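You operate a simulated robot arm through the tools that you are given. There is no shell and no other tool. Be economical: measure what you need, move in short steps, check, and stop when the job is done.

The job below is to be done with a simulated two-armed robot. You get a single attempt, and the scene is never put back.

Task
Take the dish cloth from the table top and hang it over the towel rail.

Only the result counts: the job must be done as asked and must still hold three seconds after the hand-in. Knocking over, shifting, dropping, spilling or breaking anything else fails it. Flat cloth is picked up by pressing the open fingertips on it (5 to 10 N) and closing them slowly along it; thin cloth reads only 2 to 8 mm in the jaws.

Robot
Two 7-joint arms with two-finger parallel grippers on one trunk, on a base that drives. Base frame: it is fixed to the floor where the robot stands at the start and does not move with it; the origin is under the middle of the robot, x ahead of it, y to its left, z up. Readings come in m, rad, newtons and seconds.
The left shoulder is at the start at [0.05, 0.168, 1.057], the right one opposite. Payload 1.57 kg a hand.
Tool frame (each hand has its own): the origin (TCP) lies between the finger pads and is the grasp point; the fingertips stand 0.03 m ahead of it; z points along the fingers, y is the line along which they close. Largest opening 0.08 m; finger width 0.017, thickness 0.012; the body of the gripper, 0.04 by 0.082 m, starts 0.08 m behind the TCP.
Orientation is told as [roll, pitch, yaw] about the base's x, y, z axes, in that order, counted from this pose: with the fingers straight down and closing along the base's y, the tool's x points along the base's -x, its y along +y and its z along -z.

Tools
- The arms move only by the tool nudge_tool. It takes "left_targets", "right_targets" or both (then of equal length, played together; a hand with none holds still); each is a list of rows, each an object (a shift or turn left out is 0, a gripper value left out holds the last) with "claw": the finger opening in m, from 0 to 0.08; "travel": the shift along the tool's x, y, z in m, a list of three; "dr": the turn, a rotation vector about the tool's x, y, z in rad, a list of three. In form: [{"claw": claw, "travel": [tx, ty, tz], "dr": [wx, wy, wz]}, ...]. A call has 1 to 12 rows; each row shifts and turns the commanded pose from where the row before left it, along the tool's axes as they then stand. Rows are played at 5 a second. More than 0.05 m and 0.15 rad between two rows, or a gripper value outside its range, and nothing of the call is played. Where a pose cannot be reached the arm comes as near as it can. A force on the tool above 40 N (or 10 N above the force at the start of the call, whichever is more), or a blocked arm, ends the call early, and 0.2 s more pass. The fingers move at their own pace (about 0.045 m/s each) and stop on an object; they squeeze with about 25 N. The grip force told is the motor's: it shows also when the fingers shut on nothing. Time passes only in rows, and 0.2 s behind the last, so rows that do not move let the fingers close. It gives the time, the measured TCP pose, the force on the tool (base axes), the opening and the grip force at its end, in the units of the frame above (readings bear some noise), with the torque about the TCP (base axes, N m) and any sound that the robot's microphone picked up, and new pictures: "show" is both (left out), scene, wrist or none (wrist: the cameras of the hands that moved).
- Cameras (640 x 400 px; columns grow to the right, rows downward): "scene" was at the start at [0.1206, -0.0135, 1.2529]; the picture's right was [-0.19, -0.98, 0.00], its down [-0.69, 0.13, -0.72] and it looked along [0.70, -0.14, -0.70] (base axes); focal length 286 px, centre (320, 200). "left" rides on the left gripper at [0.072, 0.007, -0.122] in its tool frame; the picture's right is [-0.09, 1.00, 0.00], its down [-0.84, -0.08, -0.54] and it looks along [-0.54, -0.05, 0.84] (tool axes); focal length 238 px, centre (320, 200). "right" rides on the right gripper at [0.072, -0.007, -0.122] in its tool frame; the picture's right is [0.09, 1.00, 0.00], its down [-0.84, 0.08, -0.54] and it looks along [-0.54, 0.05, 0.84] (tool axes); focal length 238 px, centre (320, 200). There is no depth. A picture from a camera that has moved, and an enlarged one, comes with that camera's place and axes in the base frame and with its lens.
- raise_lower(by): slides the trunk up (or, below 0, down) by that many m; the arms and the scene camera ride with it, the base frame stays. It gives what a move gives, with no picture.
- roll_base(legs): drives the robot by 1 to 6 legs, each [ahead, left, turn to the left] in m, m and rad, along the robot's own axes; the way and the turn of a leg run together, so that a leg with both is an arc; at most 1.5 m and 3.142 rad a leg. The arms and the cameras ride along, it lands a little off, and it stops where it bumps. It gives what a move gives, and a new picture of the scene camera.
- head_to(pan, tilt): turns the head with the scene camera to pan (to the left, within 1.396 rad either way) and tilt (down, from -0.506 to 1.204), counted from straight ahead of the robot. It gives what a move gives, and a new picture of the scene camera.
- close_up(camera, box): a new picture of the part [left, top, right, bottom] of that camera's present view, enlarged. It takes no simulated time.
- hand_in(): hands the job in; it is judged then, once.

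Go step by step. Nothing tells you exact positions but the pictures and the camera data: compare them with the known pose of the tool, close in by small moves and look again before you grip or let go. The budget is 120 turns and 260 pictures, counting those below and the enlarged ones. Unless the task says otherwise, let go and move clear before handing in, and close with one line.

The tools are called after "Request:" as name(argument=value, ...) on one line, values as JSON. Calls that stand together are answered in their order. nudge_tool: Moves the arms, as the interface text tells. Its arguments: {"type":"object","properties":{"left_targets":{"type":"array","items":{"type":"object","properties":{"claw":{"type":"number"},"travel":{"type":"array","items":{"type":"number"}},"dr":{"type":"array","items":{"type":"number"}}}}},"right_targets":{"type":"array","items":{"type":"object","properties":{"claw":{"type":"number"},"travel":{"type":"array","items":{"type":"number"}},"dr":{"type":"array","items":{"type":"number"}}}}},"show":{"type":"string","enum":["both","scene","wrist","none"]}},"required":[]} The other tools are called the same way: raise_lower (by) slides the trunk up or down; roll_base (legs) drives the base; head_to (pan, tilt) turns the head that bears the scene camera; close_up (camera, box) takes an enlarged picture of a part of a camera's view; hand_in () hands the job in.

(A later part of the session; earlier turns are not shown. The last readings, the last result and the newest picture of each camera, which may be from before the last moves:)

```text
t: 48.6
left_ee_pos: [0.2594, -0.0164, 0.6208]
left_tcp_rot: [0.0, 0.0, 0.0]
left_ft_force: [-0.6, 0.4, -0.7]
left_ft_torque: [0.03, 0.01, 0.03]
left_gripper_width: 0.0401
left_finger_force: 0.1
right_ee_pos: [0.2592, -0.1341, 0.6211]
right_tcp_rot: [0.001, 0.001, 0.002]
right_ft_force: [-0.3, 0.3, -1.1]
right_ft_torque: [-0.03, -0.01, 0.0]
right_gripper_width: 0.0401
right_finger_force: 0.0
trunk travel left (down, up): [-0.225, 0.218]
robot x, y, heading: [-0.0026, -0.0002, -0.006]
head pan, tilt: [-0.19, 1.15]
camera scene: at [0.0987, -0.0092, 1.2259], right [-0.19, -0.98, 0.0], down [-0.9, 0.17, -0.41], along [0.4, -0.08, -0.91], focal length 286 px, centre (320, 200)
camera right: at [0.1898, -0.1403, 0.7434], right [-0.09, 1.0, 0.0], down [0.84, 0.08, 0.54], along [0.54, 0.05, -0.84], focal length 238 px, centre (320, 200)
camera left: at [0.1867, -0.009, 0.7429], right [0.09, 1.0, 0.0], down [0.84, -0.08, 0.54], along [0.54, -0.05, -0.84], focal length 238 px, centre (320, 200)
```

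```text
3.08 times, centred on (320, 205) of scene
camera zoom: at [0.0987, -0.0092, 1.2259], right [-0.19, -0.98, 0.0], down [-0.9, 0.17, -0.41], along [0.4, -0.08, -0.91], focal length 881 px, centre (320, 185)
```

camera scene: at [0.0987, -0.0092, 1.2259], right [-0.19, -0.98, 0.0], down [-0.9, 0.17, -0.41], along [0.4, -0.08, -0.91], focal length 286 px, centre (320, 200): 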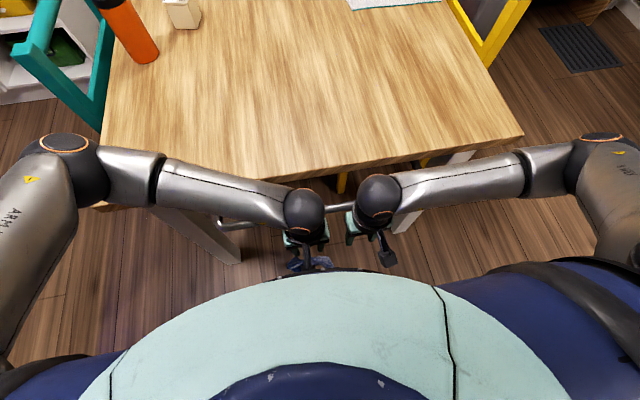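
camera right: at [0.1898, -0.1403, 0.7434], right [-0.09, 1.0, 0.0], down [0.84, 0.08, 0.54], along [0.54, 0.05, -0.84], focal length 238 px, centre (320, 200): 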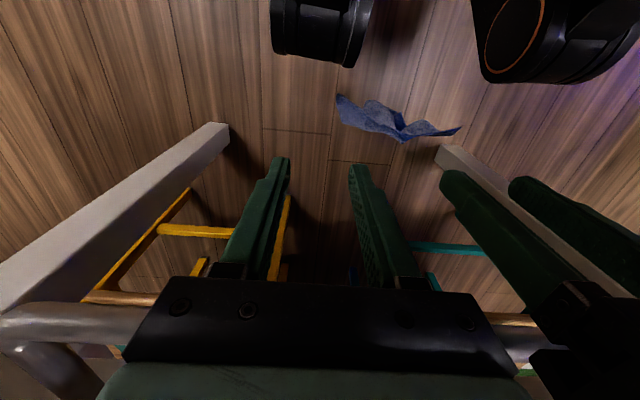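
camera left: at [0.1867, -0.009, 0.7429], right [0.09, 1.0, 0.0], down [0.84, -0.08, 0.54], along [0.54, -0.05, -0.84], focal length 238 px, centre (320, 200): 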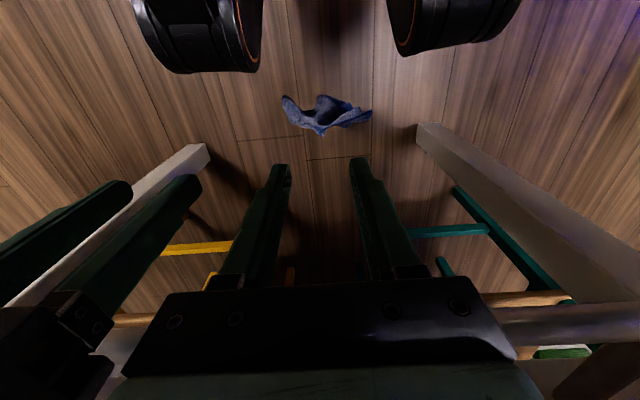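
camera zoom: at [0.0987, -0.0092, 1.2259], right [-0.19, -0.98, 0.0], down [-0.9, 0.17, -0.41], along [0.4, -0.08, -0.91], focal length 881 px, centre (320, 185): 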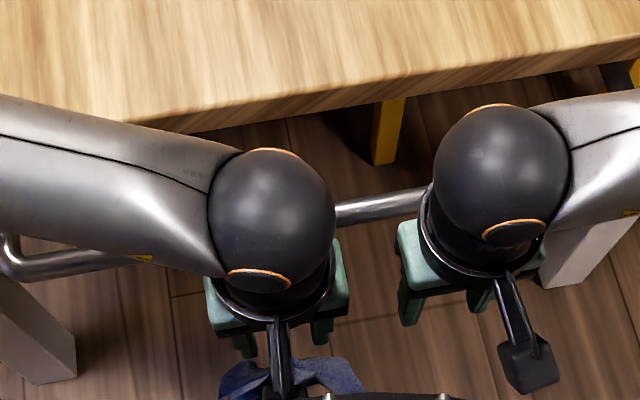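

The cloth slipped off the rail as the fingers opened — the back flap was too short. I look again to see where it went.

Request:
nudge_tool(left_targets=[{}, {}], right_targets=[{}, {}])

```text
t: 49.2
left_ee_pos: [0.2586, -0.0162, 0.6208]
left_tcp_rot: [0.0, -0.001, 0.0]
left_ft_force: [0.7, 0.1, -0.2]
left_ft_torque: [-0.01, 0.01, 0.0]
left_gripper_width: 0.0398
left_finger_force: 0.1
right_ee_pos: [0.2608, -0.1331, 0.6208]
right_tcp_rot: [0.002, 0.002, 0.003]
right_ft_force: [0.1, 0.2, 0.1]
right_ft_torque: [-0.01, -0.02, 0.0]
right_gripper_width: 0.04
right_finger_force: 0.0
trunk travel left (down, up): [-0.225, 0.218]
robot x, y, heading: [-0.003, -0.001, -0.002]
head pan, tilt: [-0.19, 1.15]
camera scene: at [0.0987, -0.0092, 1.2259], right [-0.19, -0.98, 0.0], down [-0.9, 0.17, -0.41], along [0.4, -0.08, -0.91], focal length 286 px, centre (320, 200)
camera right: at [0.1898, -0.1403, 0.7434], right [-0.09, 1.0, 0.0], down [0.84, 0.08, 0.54], along [0.54, 0.05, -0.84], focal length 238 px, centre (320, 200)
camera left: at [0.1867, -0.009, 0.7429], right [0.09, 1.0, 0.0], down [0.84, -0.08, 0.54], along [0.54, -0.05, -0.84], focal length 238 px, centre (320, 200)
```

scene: 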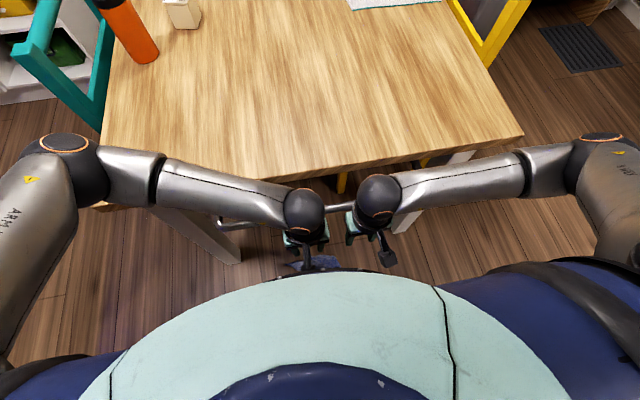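
right: 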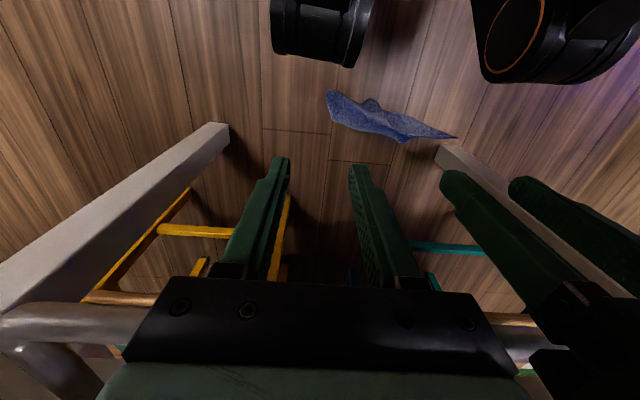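
left: 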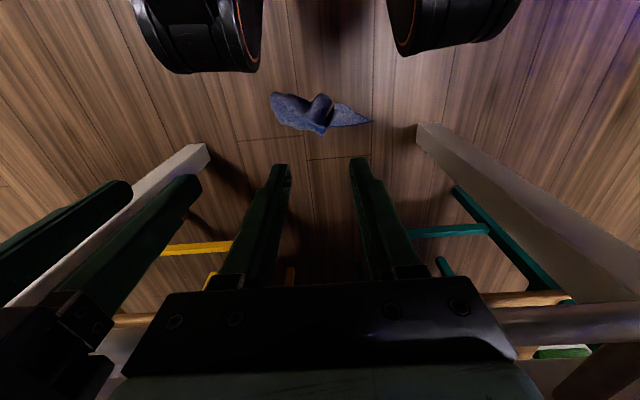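

Request:
nudge_tool(left_targets=[{}, {}, {}, {}, {}], right_targets=[{}, {}, {}, {}, {}], show="wrist")

Request:
close_up(camera="left", box=[240, 60, 400, 160])

Request:
close_up(camera="scene", box=[240, 220, 400, 320])

```text
t: 50.5
left_ee_pos: [0.2586, -0.0155, 0.6212]
left_tcp_rot: [0.0, 0.001, -0.002]
left_ft_force: [-0.6, 0.4, 0.3]
left_ft_torque: [0.01, 0.01, -0.02]
left_gripper_width: 0.0404
left_finger_force: 0.1
right_ee_pos: [0.2598, -0.1335, 0.6207]
right_tcp_rot: [0.003, 0.003, 0.002]
right_ft_force: [-0.6, 0.3, -0.2]
right_ft_torque: [0.02, -0.01, -0.03]
right_gripper_width: 0.04
right_finger_force: 0.1
trunk travel left (down, up): [-0.225, 0.218]
robot x, y, heading: [0.0006, 0.0006, 0.003]
head pan, tilt: [-0.19, 1.15]
camera right: at [0.1898, -0.1403, 0.7434], right [-0.09, 1.0, 0.0], down [0.84, 0.08, 0.54], along [0.54, 0.05, -0.84], focal length 238 px, centre (320, 200)
camera left: at [0.1867, -0.009, 0.7429], right [0.09, 1.0, 0.0], down [0.84, -0.08, 0.54], along [0.54, -0.05, -0.84], focal length 238 px, centre (320, 200)
```

right: 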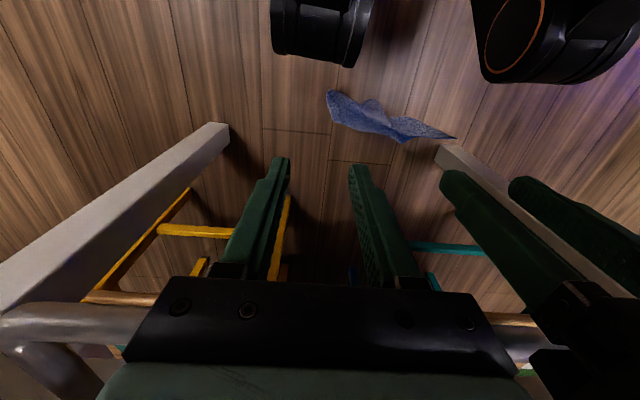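
left: 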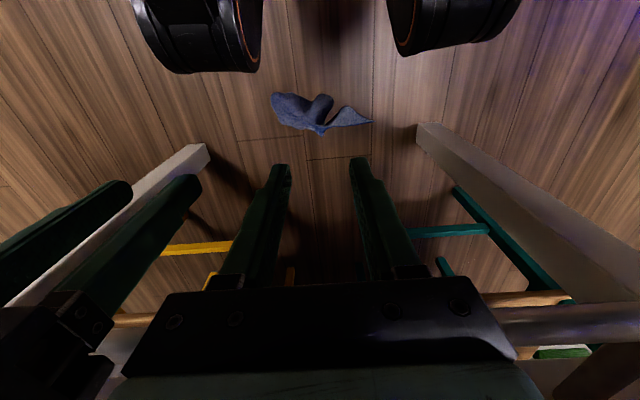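

```text
4.00 times, centred on (320, 110) of left
camera zoom: at [0.1867, -0.009, 0.7429], right [0.09, 1.0, 0.0], down [0.84, -0.08, 0.54], along [0.54, -0.05, -0.84], focal length 953 px, centre (320, 560)
```

zoom: 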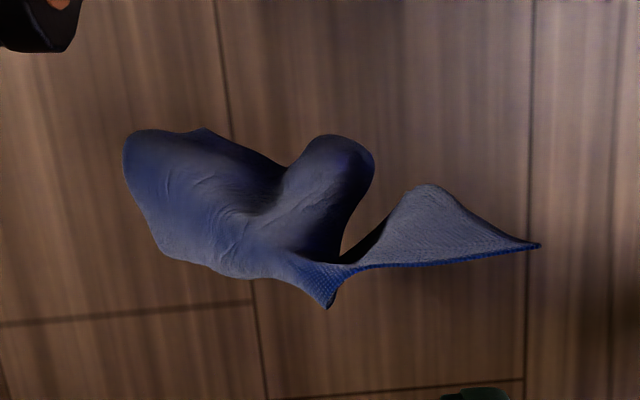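

```text
4.00 times, centred on (320, 270) of scene
camera zoom: at [0.0987, -0.0092, 1.2259], right [-0.19, -0.98, 0.0], down [-0.9, 0.17, -0.41], along [0.4, -0.08, -0.91], focal length 1146 px, centre (320, -80)
```

zoom: 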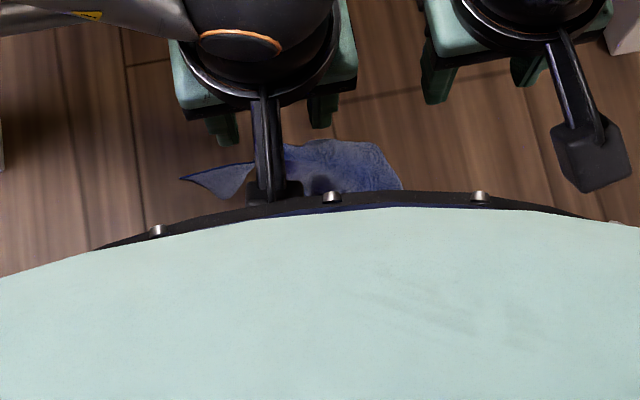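

By parallax the cloth seems to sit at z ≈ 0.4, x ≈ 0.27, y ≈ 0 rather than on the floor. I move the hands apart to open the view and get a better fix before anything else.

Request:
nudge_tool(left_targets=[{"travel": [0, 0.03, 0]}, {"travel": [0, 0.03, 0]}, {"travel": [0, 0.03, 0]}, {}], right_targets=[{"travel": [0, -0.03, 0]}, {"travel": [0, -0.03, 0]}, {"travel": [0, -0.03, 0]}, {}])

```text
t: 51.5
left_ee_pos: [0.26, 0.0748, 0.6209]
left_tcp_rot: [0.001, 0.0, -0.001]
left_ft_force: [-0.1, 0.6, -0.6]
left_ft_torque: [0.01, 0.02, -0.03]
left_gripper_width: 0.0399
left_finger_force: 0.0
right_ee_pos: [0.26, -0.2234, 0.6207]
right_tcp_rot: [0.001, 0.002, 0.002]
right_ft_force: [0.1, 0.8, -0.3]
right_ft_torque: [-0.04, -0.03, 0.01]
right_gripper_width: 0.0397
right_finger_force: 0.0
trunk travel left (down, up): [-0.225, 0.218]
robot x, y, heading: [-0.0025, -0.0032, 0.002]
head pan, tilt: [-0.19, 1.15]
camera scene: at [0.0987, -0.0091, 1.2259], right [-0.19, -0.98, 0.0], down [-0.9, 0.17, -0.41], along [0.4, -0.08, -0.91], focal length 286 px, centre (320, 200)
camera right: at [0.1906, -0.2297, 0.7423], right [-0.09, 1.0, 0.0], down [0.84, 0.08, 0.54], along [0.54, 0.05, -0.84], focal length 238 px, centre (320, 200)
camera left: at [0.1871, 0.0821, 0.7429], right [0.09, 1.0, 0.0], down [0.84, -0.08, 0.54], along [0.54, -0.05, -0.84], focal length 238 px, centre (320, 200)
```

scene: 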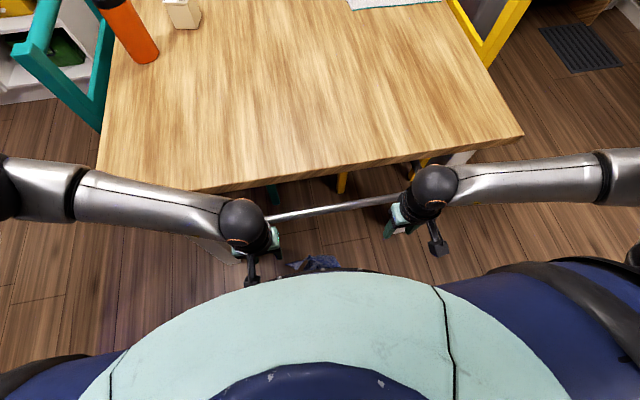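
right: 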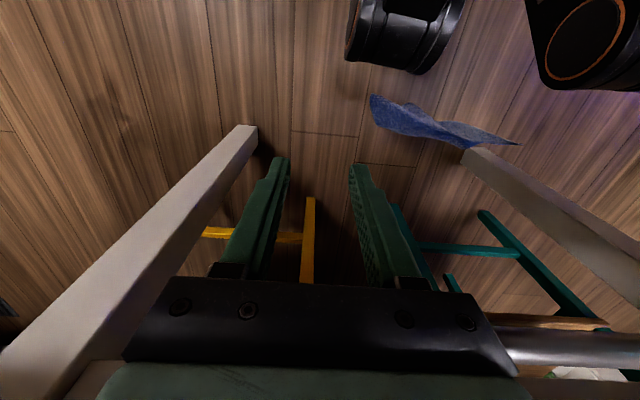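
left: 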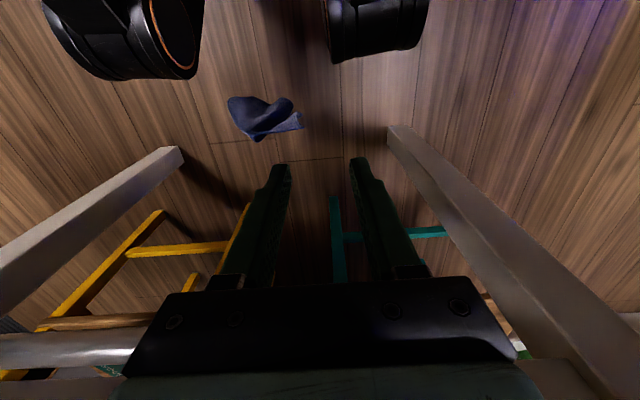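

Triangulating from both hands: the cloth is caught on something in front of the robot's base. One corner is up at about (0.28, 0.055, 0.43) and the rest hangs to z ≈ 0.21 around (0.26, −0.12). I bring the left hand above that corner for a close look.

Request:
nudge_tool(left_targets=[{"claw": 0.05, "travel": [0, -0.01, 0.02]}, {"travel": [0, -0.01, 0.025]}, {}], show="wrist")

Request:
head_to(pan=0.0, tilt=1.2)

Request:
close_up(camera="left", box=[180, 40, 380, 165])

Request:
close_up(camera="right", box=[340, 20, 540, 145])

```text
t: 52.2
left_ee_pos: [0.2575, 0.0539, 0.5765]
left_tcp_rot: [0.0, 0.001, 0.002]
left_ft_force: [-0.3, 0.1, -0.1]
left_ft_torque: [0.0, -0.01, 0.02]
left_gripper_width: 0.0501
left_finger_force: 0.1
right_ee_pos: [0.2617, -0.2221, 0.6199]
right_tcp_rot: [0.001, 0.001, 0.002]
right_ft_force: [-0.8, 0.1, 0.3]
right_ft_torque: [0.01, 0.03, 0.02]
right_gripper_width: 0.0397
right_finger_force: 0.0
trunk travel left (down, up): [-0.225, 0.218]
robot x, y, heading: [0.0014, 0.0033, 0.002]
head pan, tilt: [-0.19, 1.15]
camera left: at [0.1863, 0.061, 0.698], right [0.09, 1.0, 0.0], down [0.84, -0.08, 0.54], along [0.54, -0.05, -0.84], focal length 238 px, centre (320, 200)
```

left: 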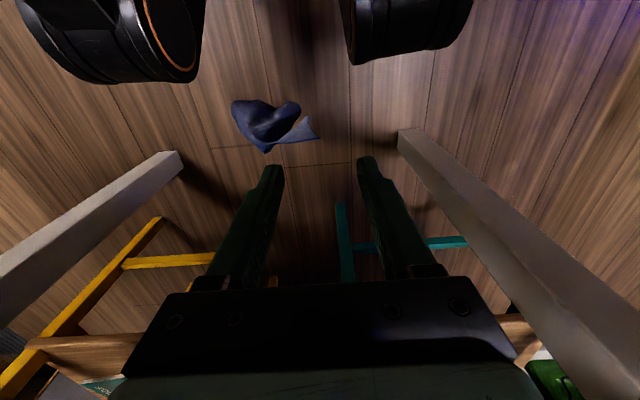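

```text
t: 53.0
left_ee_pos: [0.2592, 0.054, 0.5764]
left_tcp_rot: [-0.001, 0.002, -0.001]
left_ft_force: [0.8, -0.4, -0.3]
left_ft_torque: [0.03, 0.01, 0.01]
left_gripper_width: 0.05
left_finger_force: 0.1
right_ee_pos: [0.2625, -0.2231, 0.6197]
right_tcp_rot: [0.003, 0.002, 0.0]
right_ft_force: [0.3, 0.0, 0.6]
right_ft_torque: [-0.01, -0.01, -0.04]
right_gripper_width: 0.04
right_finger_force: 0.1
trunk travel left (down, up): [-0.225, 0.218]
robot x, y, heading: [-0.0012, 0.0003, 0.001]
head pan, tilt: [0.0, 1.201]
camera scene: at [0.0961, 0.0021, 1.223], right [0.0, -1.0, 0.0], down [-0.93, 0.0, -0.36], along [0.36, 0.0, -0.93], focal length 286 px, centre (320, 200)
```

scene: 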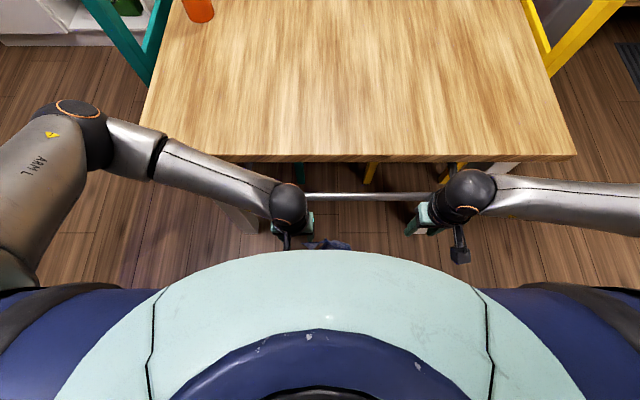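

```text
3.20 times, centred on (280, 102) of left
camera zoom: at [0.1862, 0.061, 0.6983], right [0.09, 1.0, 0.0], down [0.84, -0.08, 0.54], along [0.54, -0.05, -0.84], focal length 763 px, centre (448, 512)
```

zoom: 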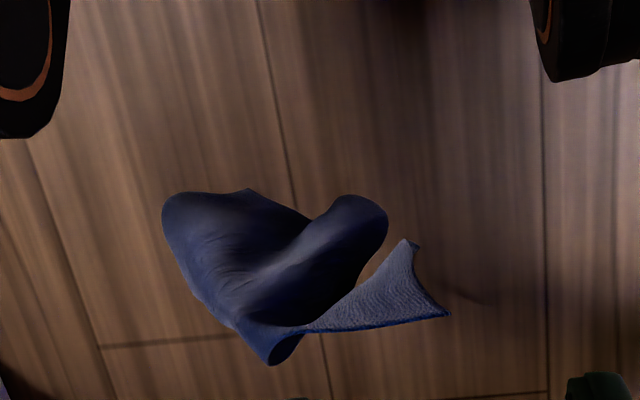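

```text
3.20 times, centred on (440, 82) of right
camera zoom: at [0.1907, -0.2294, 0.7422], right [-0.09, 1.0, 0.0], down [0.84, 0.08, 0.54], along [0.54, 0.05, -0.84], focal length 763 px, centre (-64, 576)
```

zoom: 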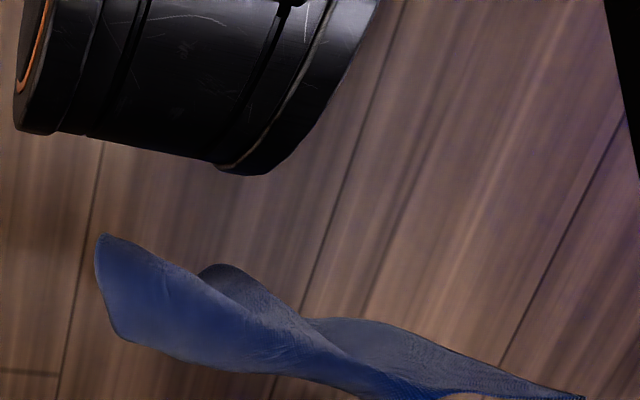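

The cloth's corner reads z ≈ 0.43 again. The view from above is poor, so I back the base off 25 cm to look at the cloth from the side.

Request:
roll_base(legs=[[-0.25, 0, 0]])

Request:
head_to(pan=0.0, tilt=1.05)

```text
t: 54.8
left_ee_pos: [0.0063, 0.0558, 0.5746]
left_tcp_rot: [0.001, 0.0, 0.002]
left_ft_force: [0.0, -0.3, 0.3]
left_ft_torque: [0.01, 0.0, 0.04]
left_gripper_width: 0.0501
left_finger_force: 0.0
right_ee_pos: [0.0094, -0.2229, 0.6198]
right_tcp_rot: [0.002, 0.002, 0.005]
right_ft_force: [-0.1, 0.0, 0.3]
right_ft_torque: [-0.04, 0.01, 0.02]
right_gripper_width: 0.04
right_finger_force: 0.0
trunk travel left (down, up): [-0.225, 0.218]
robot x, y, heading: [-0.2506, 0.002, 0.005]
head pan, tilt: [0.0, 1.201]
camera scene: at [-0.1556, 0.002, 1.223], right [0.0, -1.0, 0.0], down [-0.93, 0.0, -0.36], along [0.36, 0.0, -0.93], focal length 286 px, centre (320, 200)
```

scene: 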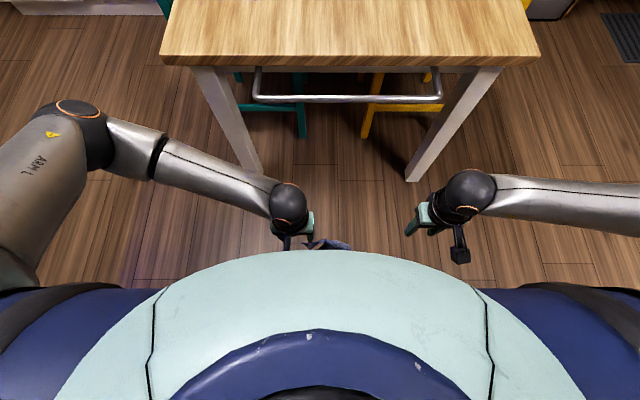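

```text
t: 55.5
left_ee_pos: [0.0068, 0.055, 0.5761]
left_tcp_rot: [0.0, 0.0, 0.002]
left_ft_force: [-1.3, 0.1, 0.2]
left_ft_torque: [0.04, 0.02, 0.0]
left_gripper_width: 0.0502
left_finger_force: 0.0
right_ee_pos: [0.0104, -0.2224, 0.6187]
right_tcp_rot: [0.003, 0.001, 0.004]
right_ft_force: [-0.6, -0.2, -0.2]
right_ft_torque: [-0.02, -0.01, 0.03]
right_gripper_width: 0.0401
right_finger_force: 0.1
trunk travel left (down, up): [-0.225, 0.218]
robot x, y, heading: [-0.2513, 0.0004, -0.001]
head pan, tilt: [0.0, 1.051]
camera scene: at [-0.1451, 0.0021, 1.2321], right [0.0, -1.0, 0.0], down [-0.87, 0.0, -0.5], along [0.5, 0.0, -0.87], focal length 286 px, centre (320, 200)
```

scene: 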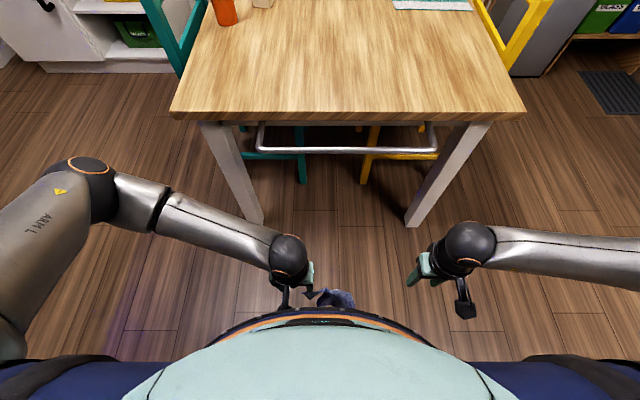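

The cloth came along with the robot, so it's draped over part of the robot's own base. I'll use the right hand's camera as an inspector: move it forward and pitch it back to see the cloth from the front.

Request:
nudge_tool(left_targets=[{"travel": [0, 0.03, -0.02]}, {"travel": [0, 0.03, -0.02]}, {}, {}, {}, {}, {}, {}, {}, {}], right_targets=[{"travel": [-0.03, 0.02, -0.02]}, {"travel": [-0.03, 0.02, -0.02]}, {"travel": [-0.03, 0.02, -0.02]}, {"travel": [-0.03, 0.02, 0]}, {"travel": [-0.03, 0.02, 0]}, {"dr": [0, 0.15, 0]}, {"dr": [0, 0.15, 0]}, {"dr": [0, 0.15, 0]}, {"dr": [0, 0.15, 0]}, {"dr": [0, 0.15, 0]}])

```text
t: 57.7
left_ee_pos: [0.0067, 0.1135, 0.6162]
left_tcp_rot: [0.001, 0.001, 0.002]
left_ft_force: [-0.3, -0.1, 0.2]
left_ft_torque: [0.01, 0.03, 0.0]
left_gripper_width: 0.0496
left_finger_force: 0.0
right_ee_pos: [0.1597, -0.1224, 0.6793]
right_tcp_rot: [0.006, 0.752, 0.009]
right_ft_force: [-0.2, -0.5, -0.1]
right_ft_torque: [0.02, 0.01, -0.02]
right_gripper_width: 0.0401
right_finger_force: 0.0
trunk travel left (down, up): [-0.225, 0.218]
robot x, y, heading: [-0.2545, 0.0036, 0.0]
head pan, tilt: [0.0, 1.051]
camera scene: at [-0.145, 0.0022, 1.2322], right [0.0, -1.0, 0.0], down [-0.87, 0.0, -0.5], along [0.5, 0.0, -0.87], focal length 286 px, centre (320, 200)
camera right: at [0.1918, -0.128, 0.8185], right [-0.07, 1.0, 0.07], down [0.98, 0.08, -0.18], along [-0.18, 0.05, -0.98], focal length 238 px, centre (320, 200)
camera left: at [-0.0654, 0.1204, 0.7381], right [0.09, 1.0, 0.0], down [0.84, -0.08, 0.54], along [0.54, -0.05, -0.84], focal length 238 px, centre (320, 200)
```

scene: 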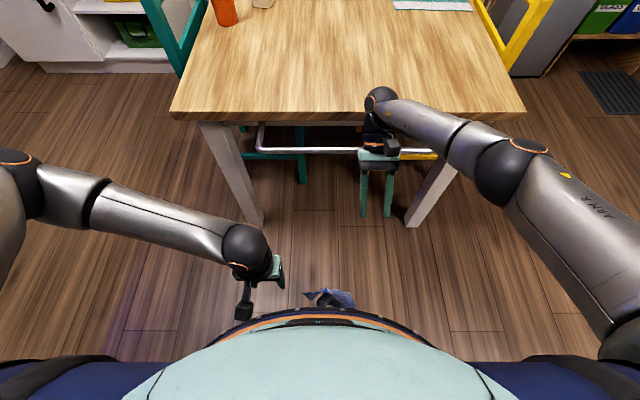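
right: 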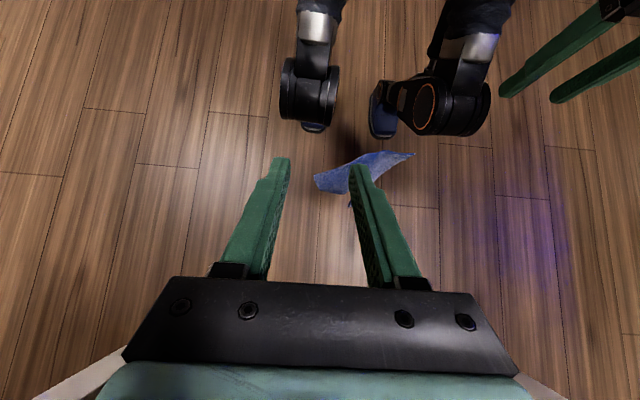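
left: 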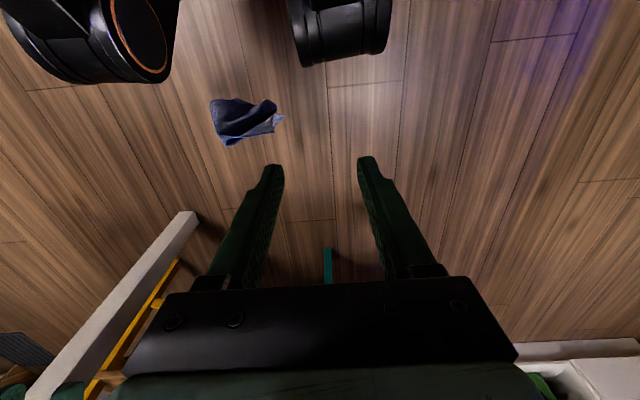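

Request:
close_up(camera="right", box=[280, 80, 440, 220])

Request:
close_up(camera="scene", box=[260, 270, 400, 330])

Request:
close_up(camera="left", box=[180, 70, 320, 160])

```text
2.86 times, centred on (360, 150) of right
camera zoom: at [0.1918, -0.128, 0.8185], right [-0.07, 1.0, 0.07], down [0.98, 0.08, -0.18], along [-0.18, 0.05, -0.98], focal length 681 px, centre (206, 343)
```

zoom: 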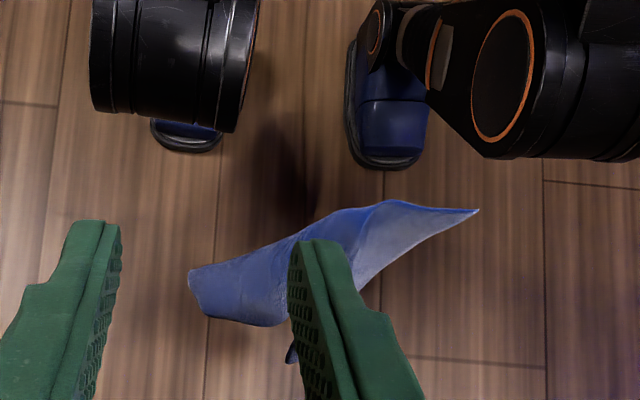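

```text
4.57 times, centred on (330, 300) of scene
camera zoom: at [-0.145, 0.0022, 1.2322], right [0.0, -1.0, 0.0], down [-0.87, 0.0, -0.5], along [0.5, 0.0, -0.87], focal length 1310 px, centre (274, -257)
```

zoom: 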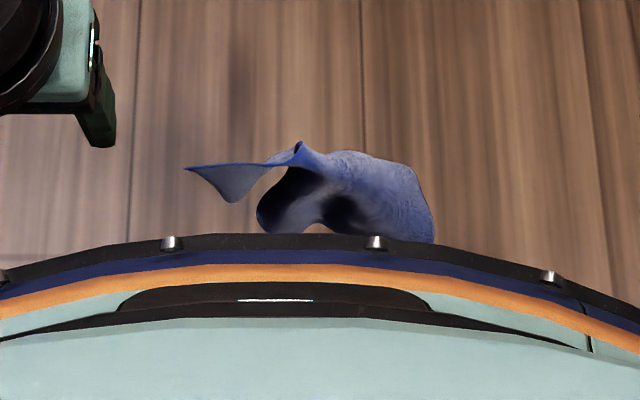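

```text
4.44 times, centred on (250, 115) of left
camera zoom: at [-0.0654, 0.1204, 0.7381], right [0.09, 1.0, 0.0], down [0.84, -0.08, 0.54], along [0.54, -0.05, -0.84], focal length 1059 px, centre (631, 578)
```

zoom: 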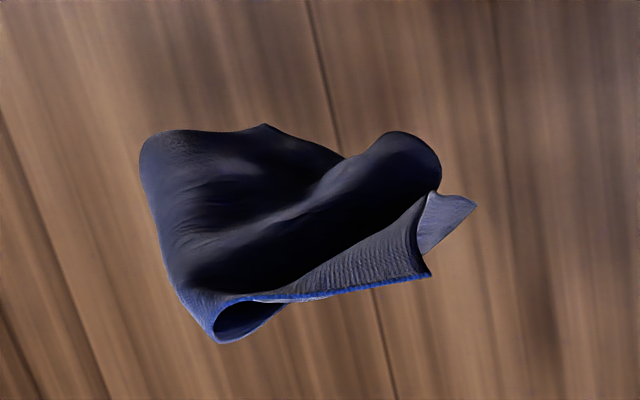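

The hem runs along y from about (0.043, −0.018, 0.396) to (0.031, 0.05, 0.40), so pinching across it along x is best. I turn the left hand toward −90° and see how far it goes here; the right hand moves back out of the way.

Request:
nudge_tool(left_targets=[{"dr": [0, 0, 0.14]}, {"dr": [0, 0, 0.14]}, {"dr": [0, 0, 0.14]}, {"dr": [0, 0, 0.14]}, {"dr": [0, 0, 0.14]}, {"dr": [0, 0, 0.14]}, {"dr": [0, 0, 0.14]}, {"dr": [0, 0, 0.14]}, {"dr": [0, 0, 0.14]}, {"dr": [0, 0, 0.14]}, {"dr": [0, 0, 0.14]}], right_targets=[{}, {}, {}, {}, {}, {}, {}, {}, {"travel": [0, -0.03, 0]}, {"travel": [0, -0.03, 0]}, {"travel": [0, -0.03, 0]}], show="wrist")

```text
t: 60.1
left_ee_pos: [0.0068, 0.1146, 0.6162]
left_tcp_rot: [0.001, 0.0, -1.542]
left_ft_force: [0.4, 0.2, -0.5]
left_ft_torque: [0.03, -0.02, -0.02]
left_gripper_width: 0.0499
left_finger_force: 0.0
right_ee_pos: [0.161, -0.2122, 0.6802]
right_tcp_rot: [0.003, 0.752, 0.004]
right_ft_force: [-0.6, 0.3, -0.3]
right_ft_torque: [0.0, -0.02, -0.01]
right_gripper_width: 0.0398
right_finger_force: 0.1
trunk travel left (down, up): [-0.225, 0.218]
robot x, y, heading: [-0.2518, 0.0028, -0.004]
head pan, tilt: [0.0, 1.051]
camera right: at [0.1929, -0.2185, 0.8186], right [-0.07, 1.0, 0.06], down [0.98, 0.08, -0.18], along [-0.18, 0.05, -0.98], focal length 238 px, centre (320, 200)
camera left: at [0.0108, 0.1871, 0.7387], right [1.0, -0.06, 0.0], down [-0.05, -0.84, 0.54], along [-0.03, -0.54, -0.84], focal length 238 px, centre (320, 200)
```

right: 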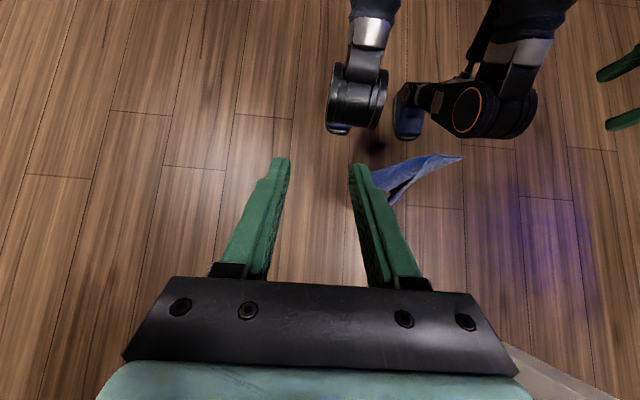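
left: 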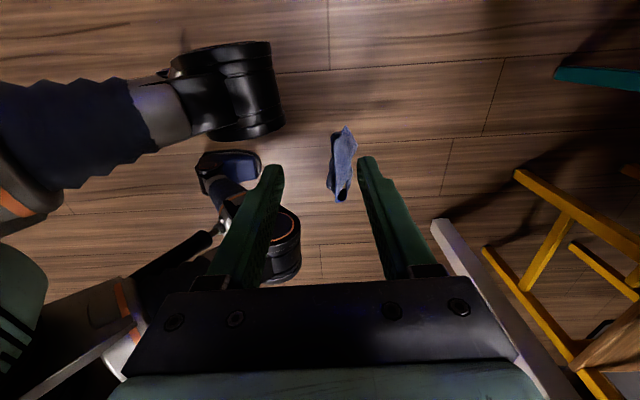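

The yaw works here, and the left camera now sees the cloth end-on. I zoom in.

Request:
close_up(camera="left", box=[280, 110, 400, 215])

Request:
close_up(camera="right", box=[340, 130, 480, 230])

```text
3.81 times, centred on (340, 162) of left
camera zoom: at [0.0108, 0.1871, 0.7387], right [1.0, -0.06, 0.0], down [-0.05, -0.84, 0.54], along [-0.03, -0.54, -0.84], focal length 908 px, centre (244, 343)
```

zoom: 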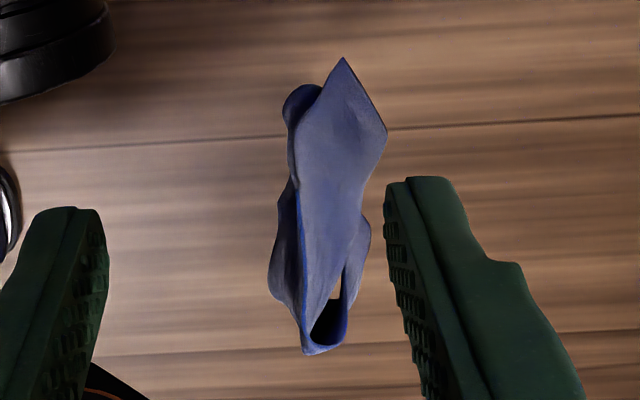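

```text
4.00 times, centred on (410, 180) of right
camera zoom: at [0.1929, -0.2185, 0.8186], right [-0.07, 1.0, 0.06], down [0.98, 0.08, -0.18], along [-0.18, 0.05, -0.98], focal length 953 px, centre (-40, 280)
```

zoom: 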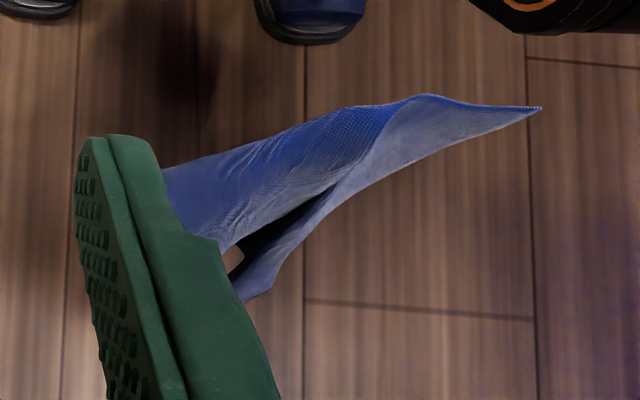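

The cloth is a thin upright sheet about 4 cm thick in x, extended along y, and the left fingers can straddle it. I move over it and come halfway down.

Request:
nudge_tool(left_targets=[{"claw": 0.075, "travel": [-0.03, 0.01, 0]}, {"travel": [-0.03, 0.01, 0.02]}, {"travel": [-0.025, 0.006, 0.03]}, {"travel": [0, 0, 0.04]}, {}], show="both")

Request:
close_up(camera="right", box=[340, 130, 480, 230])

```text
t: 61.3
left_ee_pos: [0.0356, 0.0314, 0.5253]
left_tcp_rot: [0.0, 0.001, -1.539]
left_ft_force: [-0.7, -0.4, 0.2]
left_ft_torque: [0.0, 0.02, 0.0]
left_gripper_width: 0.0749
left_finger_force: 0.0
right_ee_pos: [0.1608, -0.2116, 0.6808]
right_tcp_rot: [0.001, 0.752, 0.006]
right_ft_force: [0.2, 0.8, 0.3]
right_ft_torque: [0.01, 0.0, -0.02]
right_gripper_width: 0.0399
right_finger_force: 0.0
trunk travel left (down, up): [-0.225, 0.218]
robot x, y, heading: [-0.2518, -0.0013, 0.005]
head pan, tilt: [0.0, 1.051]
camera scene: at [-0.145, 0.0021, 1.2322], right [0.0, -1.0, 0.0], down [-0.87, 0.0, -0.5], along [0.5, 0.0, -0.87], focal length 286 px, centre (320, 200)
camera left: at [0.0384, 0.1031, 0.6474], right [1.0, -0.06, 0.0], down [-0.05, -0.84, 0.54], along [-0.03, -0.54, -0.84], focal length 238 px, centre (320, 200)
```

scene: 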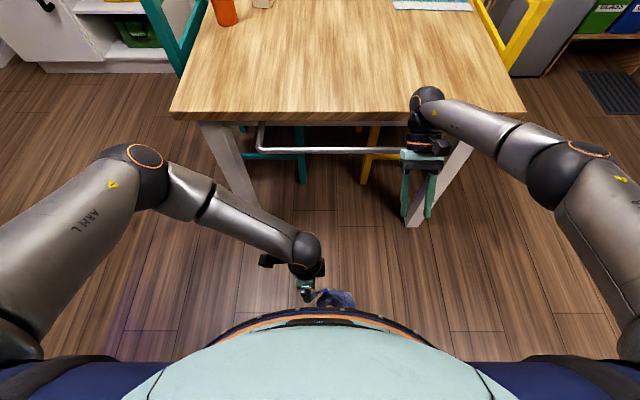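
left: 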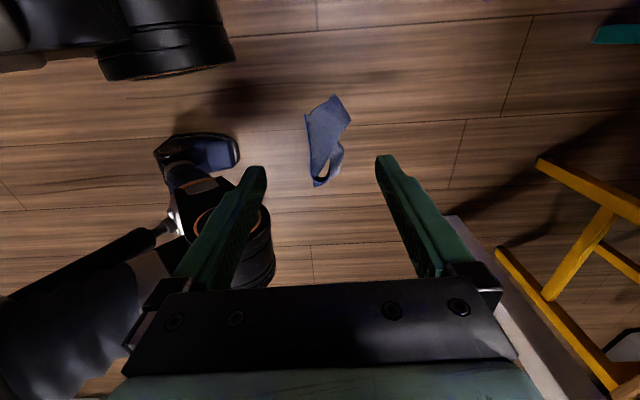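

```text
4.00 times, centred on (410, 180) of right
camera zoom: at [0.1929, -0.2181, 0.8185], right [-0.07, 1.0, 0.06], down [0.98, 0.08, -0.18], along [-0.18, 0.05, -0.98], focal length 953 px, centre (-40, 280)
```

zoom: 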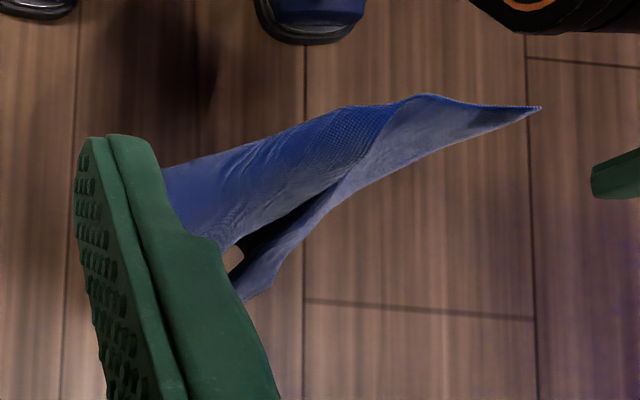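

The raised corner is at about (0.023, 0.056, 0.435), and the rim runs from there toward −y at z ≈ 0.41, with the rest hanging below. I lower so the open fingers straddle the rim.

Request:
nudge_tool(left_targets=[{"travel": [-0.005, -0.001, 0.025]}, {"travel": [-0.005, -0.001, 0.025]}, {"travel": [0, 0, 0.02]}, {"travel": [0, 0, 0.01]}, {}], show="wrist")

Request:
close_up(camera="right", box=[340, 110, 500, 220])

Request:
close_up(camera="left", box=[220, 60, 420, 220])

```text
t: 62.5
left_ee_pos: [0.0334, 0.0207, 0.4469]
left_tcp_rot: [0.001, 0.001, -1.538]
left_ft_force: [-0.6, 3.4, 11.2]
left_ft_torque: [0.08, 0.44, -0.1]
left_gripper_width: 0.0753
left_finger_force: 0.2
right_ee_pos: [0.1611, -0.2115, 0.6799]
right_tcp_rot: [0.0, 0.75, 0.006]
right_ft_force: [-0.4, 0.6, 0.4]
right_ft_torque: [0.04, -0.01, -0.03]
right_gripper_width: 0.0403
right_finger_force: 0.1
trunk travel left (down, up): [-0.225, 0.218]
robot x, y, heading: [-0.2541, 0.0012, 0.002]
head pan, tilt: [0.0, 1.051]
camera left: at [0.0372, 0.0918, 0.5686], right [1.0, -0.06, 0.0], down [-0.05, -0.84, 0.54], along [-0.03, -0.54, -0.84], focal length 238 px, centre (320, 200)
```

left: 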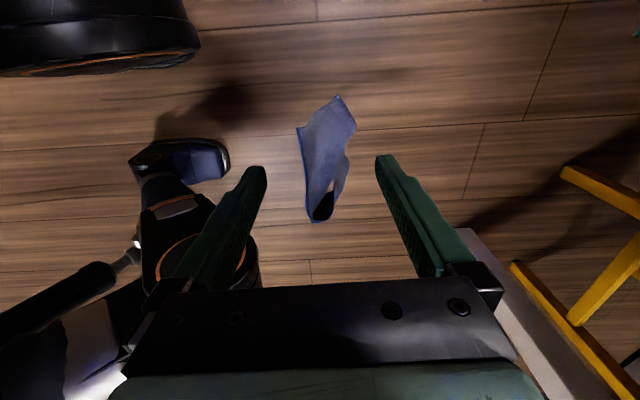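

```text
3.64 times, centred on (420, 165) of right
camera zoom: at [0.1926, -0.2181, 0.8189], right [-0.07, 1.0, 0.06], down [0.98, 0.08, -0.17], along [-0.18, 0.05, -0.98], focal length 867 px, centre (-44, 327)
```

zoom: 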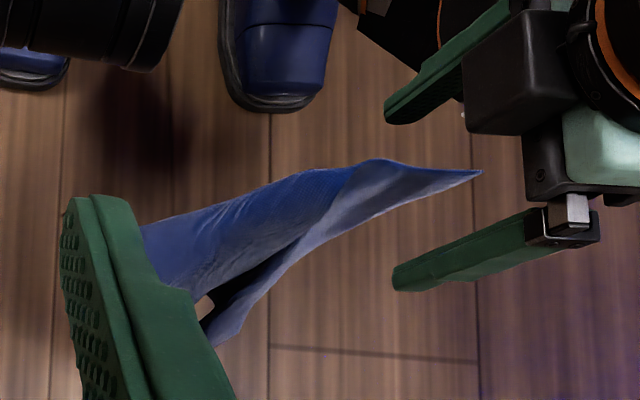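

```text
2.50 times, centred on (320, 140) of left
camera zoom: at [0.0372, 0.0918, 0.5686], right [1.0, -0.06, 0.0], down [-0.05, -0.84, 0.54], along [-0.03, -0.54, -0.84], focal length 596 px, centre (320, 350)
```

zoom: 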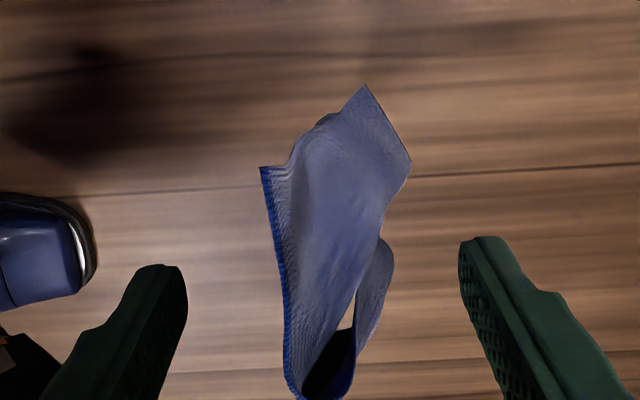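

The −x fingertip is pressing (11 N) on an unseen ledge of the robot's base at z ≈ 0.415; the cloth is draped over its front edge, right between my fingers. I close slowly here and watch.

Request:
nudge_tool(left_targets=[{"claw": 0.07, "travel": [0, 0, -0.0005]}, {"claw": 0.065}, {"claw": 0.06}, {"claw": 0.055}, {"claw": 0.05}, {"claw": 0.045}, {"claw": 0.04}], show="none")

Request:
close_up(camera="left", box=[220, 60, 420, 220])

Request:
close_up(camera="right", box=[340, 110, 500, 220])

```text
t: 64.1
left_ee_pos: [0.0334, 0.0204, 0.4464]
left_tcp_rot: [0.0, 0.002, -1.537]
left_ft_force: [0.3, -0.3, 0.3]
left_ft_torque: [0.02, 0.01, -0.01]
left_gripper_width: 0.04
left_finger_force: 0.1
right_ee_pos: [0.1609, -0.2111, 0.6799]
right_tcp_rot: [0.003, 0.753, 0.005]
right_ft_force: [-0.8, 0.0, 0.3]
right_ft_torque: [0.02, -0.02, -0.02]
right_gripper_width: 0.0399
right_finger_force: 0.1
trunk travel left (down, up): [-0.225, 0.218]
robot x, y, heading: [-0.2542, 0.0021, 0.001]
head pan, tilt: [0.0, 1.051]
```

```text
2.50 times, centred on (320, 140) of left
camera zoom: at [0.0373, 0.0926, 0.5687], right [1.0, -0.06, 0.0], down [-0.05, -0.84, 0.54], along [-0.03, -0.54, -0.84], focal length 596 px, centre (320, 350)
```

zoom: 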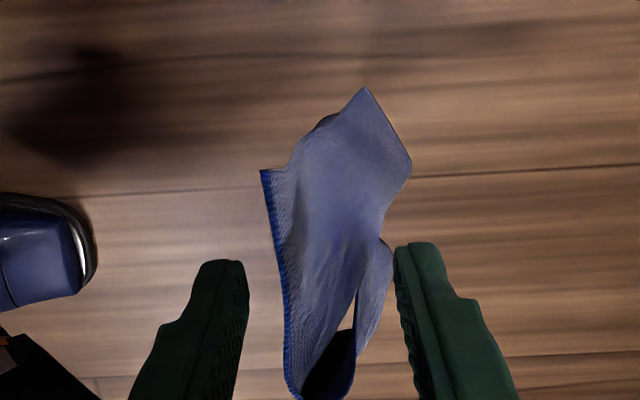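

```text
3.64 times, centred on (420, 165) of right
camera zoom: at [0.1929, -0.2181, 0.8185], right [-0.07, 1.0, 0.06], down [0.98, 0.08, -0.18], along [-0.18, 0.05, -0.98], focal length 867 px, centre (-44, 327)
```

zoom: 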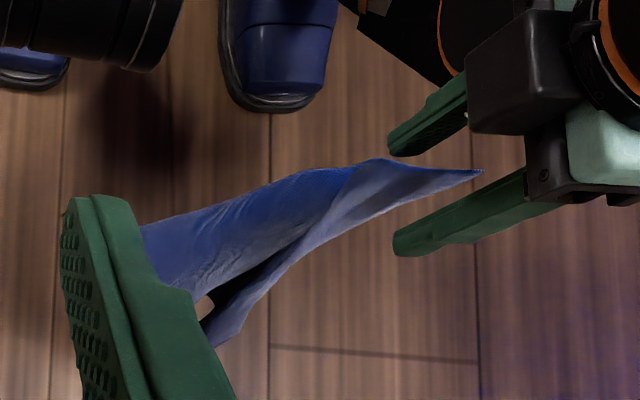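

Contact vanished, so the inner finger is past the ledge's edge. I lower another 12 mm for a deeper bite, then close on.

Request:
nudge_tool(left_targets=[{"travel": [0, 0, 0.004]}, {"travel": [0, 0, 0.004]}, {"travel": [0, 0, 0.004]}, {}], show="none")

Request:
close_up(camera="left", box=[220, 60, 420, 220])

```text
t: 64.5
left_ee_pos: [0.0342, 0.0196, 0.4468]
left_tcp_rot: [0.003, 0.004, -1.537]
left_ft_force: [-4.3, 7.7, 28.1]
left_ft_torque: [0.12, 0.77, -0.2]
left_gripper_width: 0.0428
left_finger_force: 1.5
right_ee_pos: [0.1619, -0.2121, 0.6804]
right_tcp_rot: [0.003, 0.751, 0.004]
right_ft_force: [-0.3, -0.8, -0.9]
right_ft_torque: [0.01, 0.0, -0.01]
right_gripper_width: 0.0399
right_finger_force: 0.1
trunk travel left (down, up): [-0.225, 0.218]
robot x, y, heading: [-0.2535, -0.0039, 0.002]
head pan, tilt: [0.0, 1.051]
stopped in row 2 (left hand): the force on the tool passed its limit (the readings are from after the stop); the commanded pose is now the measured one
```

```text
2.50 times, centred on (320, 140) of left
camera zoom: at [0.0385, 0.0921, 0.5688], right [1.0, -0.06, 0.0], down [-0.05, -0.84, 0.54], along [-0.03, -0.54, -0.84], focal length 596 px, centre (320, 350)
```

zoom: 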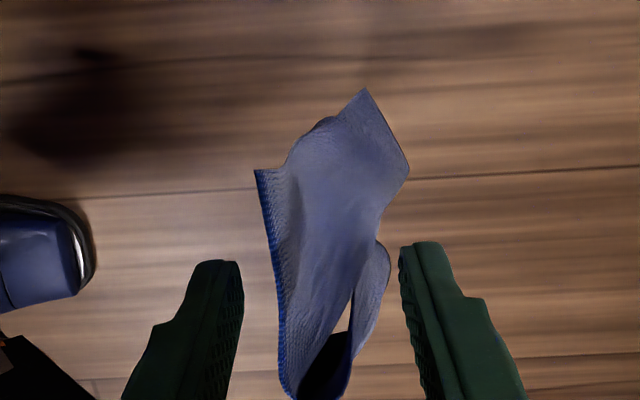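

The ledge is still under the inner finger. I back up 1 mm and close along it.

Request:
nudge_tool(left_targets=[{"claw": 0.04, "travel": [0, 0, -0.001]}, {"claw": 0.036}, {"claw": 0.032}, {"claw": 0.028}, {"claw": 0.024}, {"claw": 0.02}, {"claw": 0.016}, {"claw": 0.012}, {}], show="none")

Request:
close_up(camera="left", box=[220, 60, 420, 220])

Request:
close_up(camera="right", box=[340, 110, 500, 220])

```text
t: 65.9
left_ee_pos: [0.0332, 0.0188, 0.4467]
left_tcp_rot: [-0.004, 0.001, -1.538]
left_ft_force: [-1.9, 2.0, 15.9]
left_ft_torque: [0.06, 0.25, -0.04]
left_gripper_width: 0.0215
left_finger_force: 0.7
right_ee_pos: [0.1604, -0.212, 0.6793]
right_tcp_rot: [0.002, 0.751, 0.005]
right_ft_force: [0.0, -0.2, 0.3]
right_ft_torque: [-0.01, 0.02, -0.02]
right_gripper_width: 0.0399
right_finger_force: 0.0
trunk travel left (down, up): [-0.225, 0.218]
robot x, y, heading: [-0.2521, 0.0011, 0.003]
head pan, tilt: [0.0, 1.051]
stopped in row 6 (left hand): the force on the tool passed its limit (the readings are from after the stop); the commanded pose is now the measured one
```

```text
2.50 times, centred on (320, 140) of left
camera zoom: at [0.0372, 0.0912, 0.5685], right [1.0, -0.06, 0.0], down [-0.05, -0.84, 0.54], along [-0.04, -0.54, -0.84], focal length 596 px, centre (320, 350)
```

zoom: 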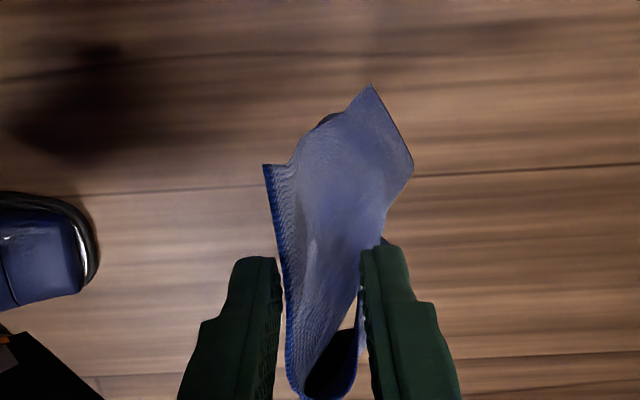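

```text
3.64 times, centred on (420, 165) of right
camera zoom: at [0.1927, -0.2182, 0.8185], right [-0.07, 1.0, 0.06], down [0.98, 0.08, -0.17], along [-0.18, 0.05, -0.98], focal length 867 px, centre (-44, 327)
```

zoom: 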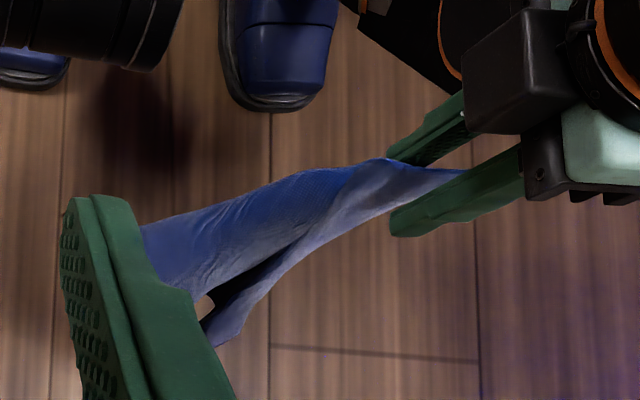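

The hem is just between the fingers. I ease up another 1.5 mm and finish closing.

Request:
nudge_tool(left_targets=[{"claw": 0.021, "travel": [0, 0, -0.0015]}, {"claw": 0.018}, {"claw": 0.015}, {"claw": 0.012}, {"claw": 0.009}, {"claw": 0.006}, {"claw": 0.003}, {"claw": 0.0}, {}, {}], show="none")

Request:
close_up(camera="left", box=[220, 60, 420, 220])

Request:
close_up(camera="right", box=[340, 110, 500, 220])

```text
t: 68.1
left_ee_pos: [0.0326, 0.0198, 0.4466]
left_tcp_rot: [-0.002, 0.003, -1.54]
left_ft_force: [0.0, -0.7, 0.7]
left_ft_torque: [0.0, -0.04, 0.0]
left_gripper_width: 0.0015
left_finger_force: 23.0
right_ee_pos: [0.1614, -0.212, 0.6806]
right_tcp_rot: [0.001, 0.752, 0.005]
right_ft_force: [-0.2, 0.2, -0.4]
right_ft_torque: [-0.01, -0.01, 0.01]
right_gripper_width: 0.04
right_finger_force: 0.0
trunk travel left (down, up): [-0.225, 0.218]
robot x, y, heading: [-0.2512, -0.0017, -0.0]
head pan, tilt: [0.0, 1.051]
```

```text
2.50 times, centred on (320, 140) of left
camera zoom: at [0.0374, 0.0917, 0.5694], right [1.0, -0.06, 0.0], down [-0.05, -0.84, 0.54], along [-0.04, -0.54, -0.84], focal length 596 px, centre (320, 350)
```

zoom: 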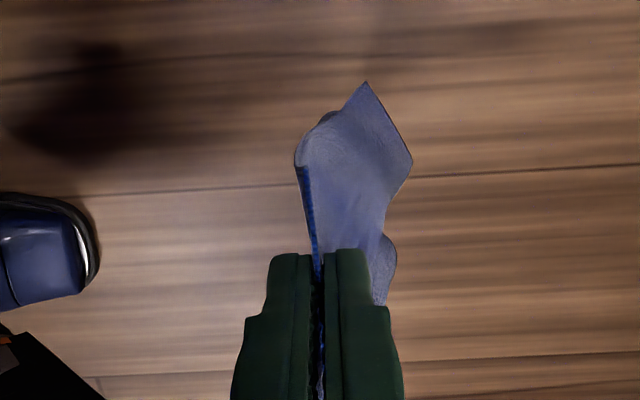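

```text
3.64 times, centred on (420, 165) of right
camera zoom: at [0.1929, -0.2181, 0.8185], right [-0.07, 1.0, 0.06], down [0.98, 0.08, -0.18], along [-0.18, 0.05, -0.98], focal length 867 px, centre (-44, 327)
```

zoom: 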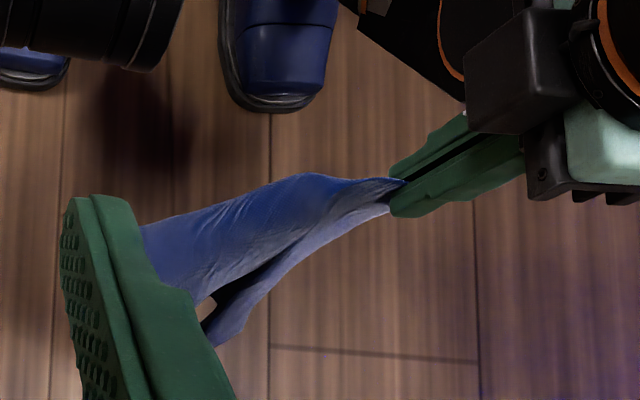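

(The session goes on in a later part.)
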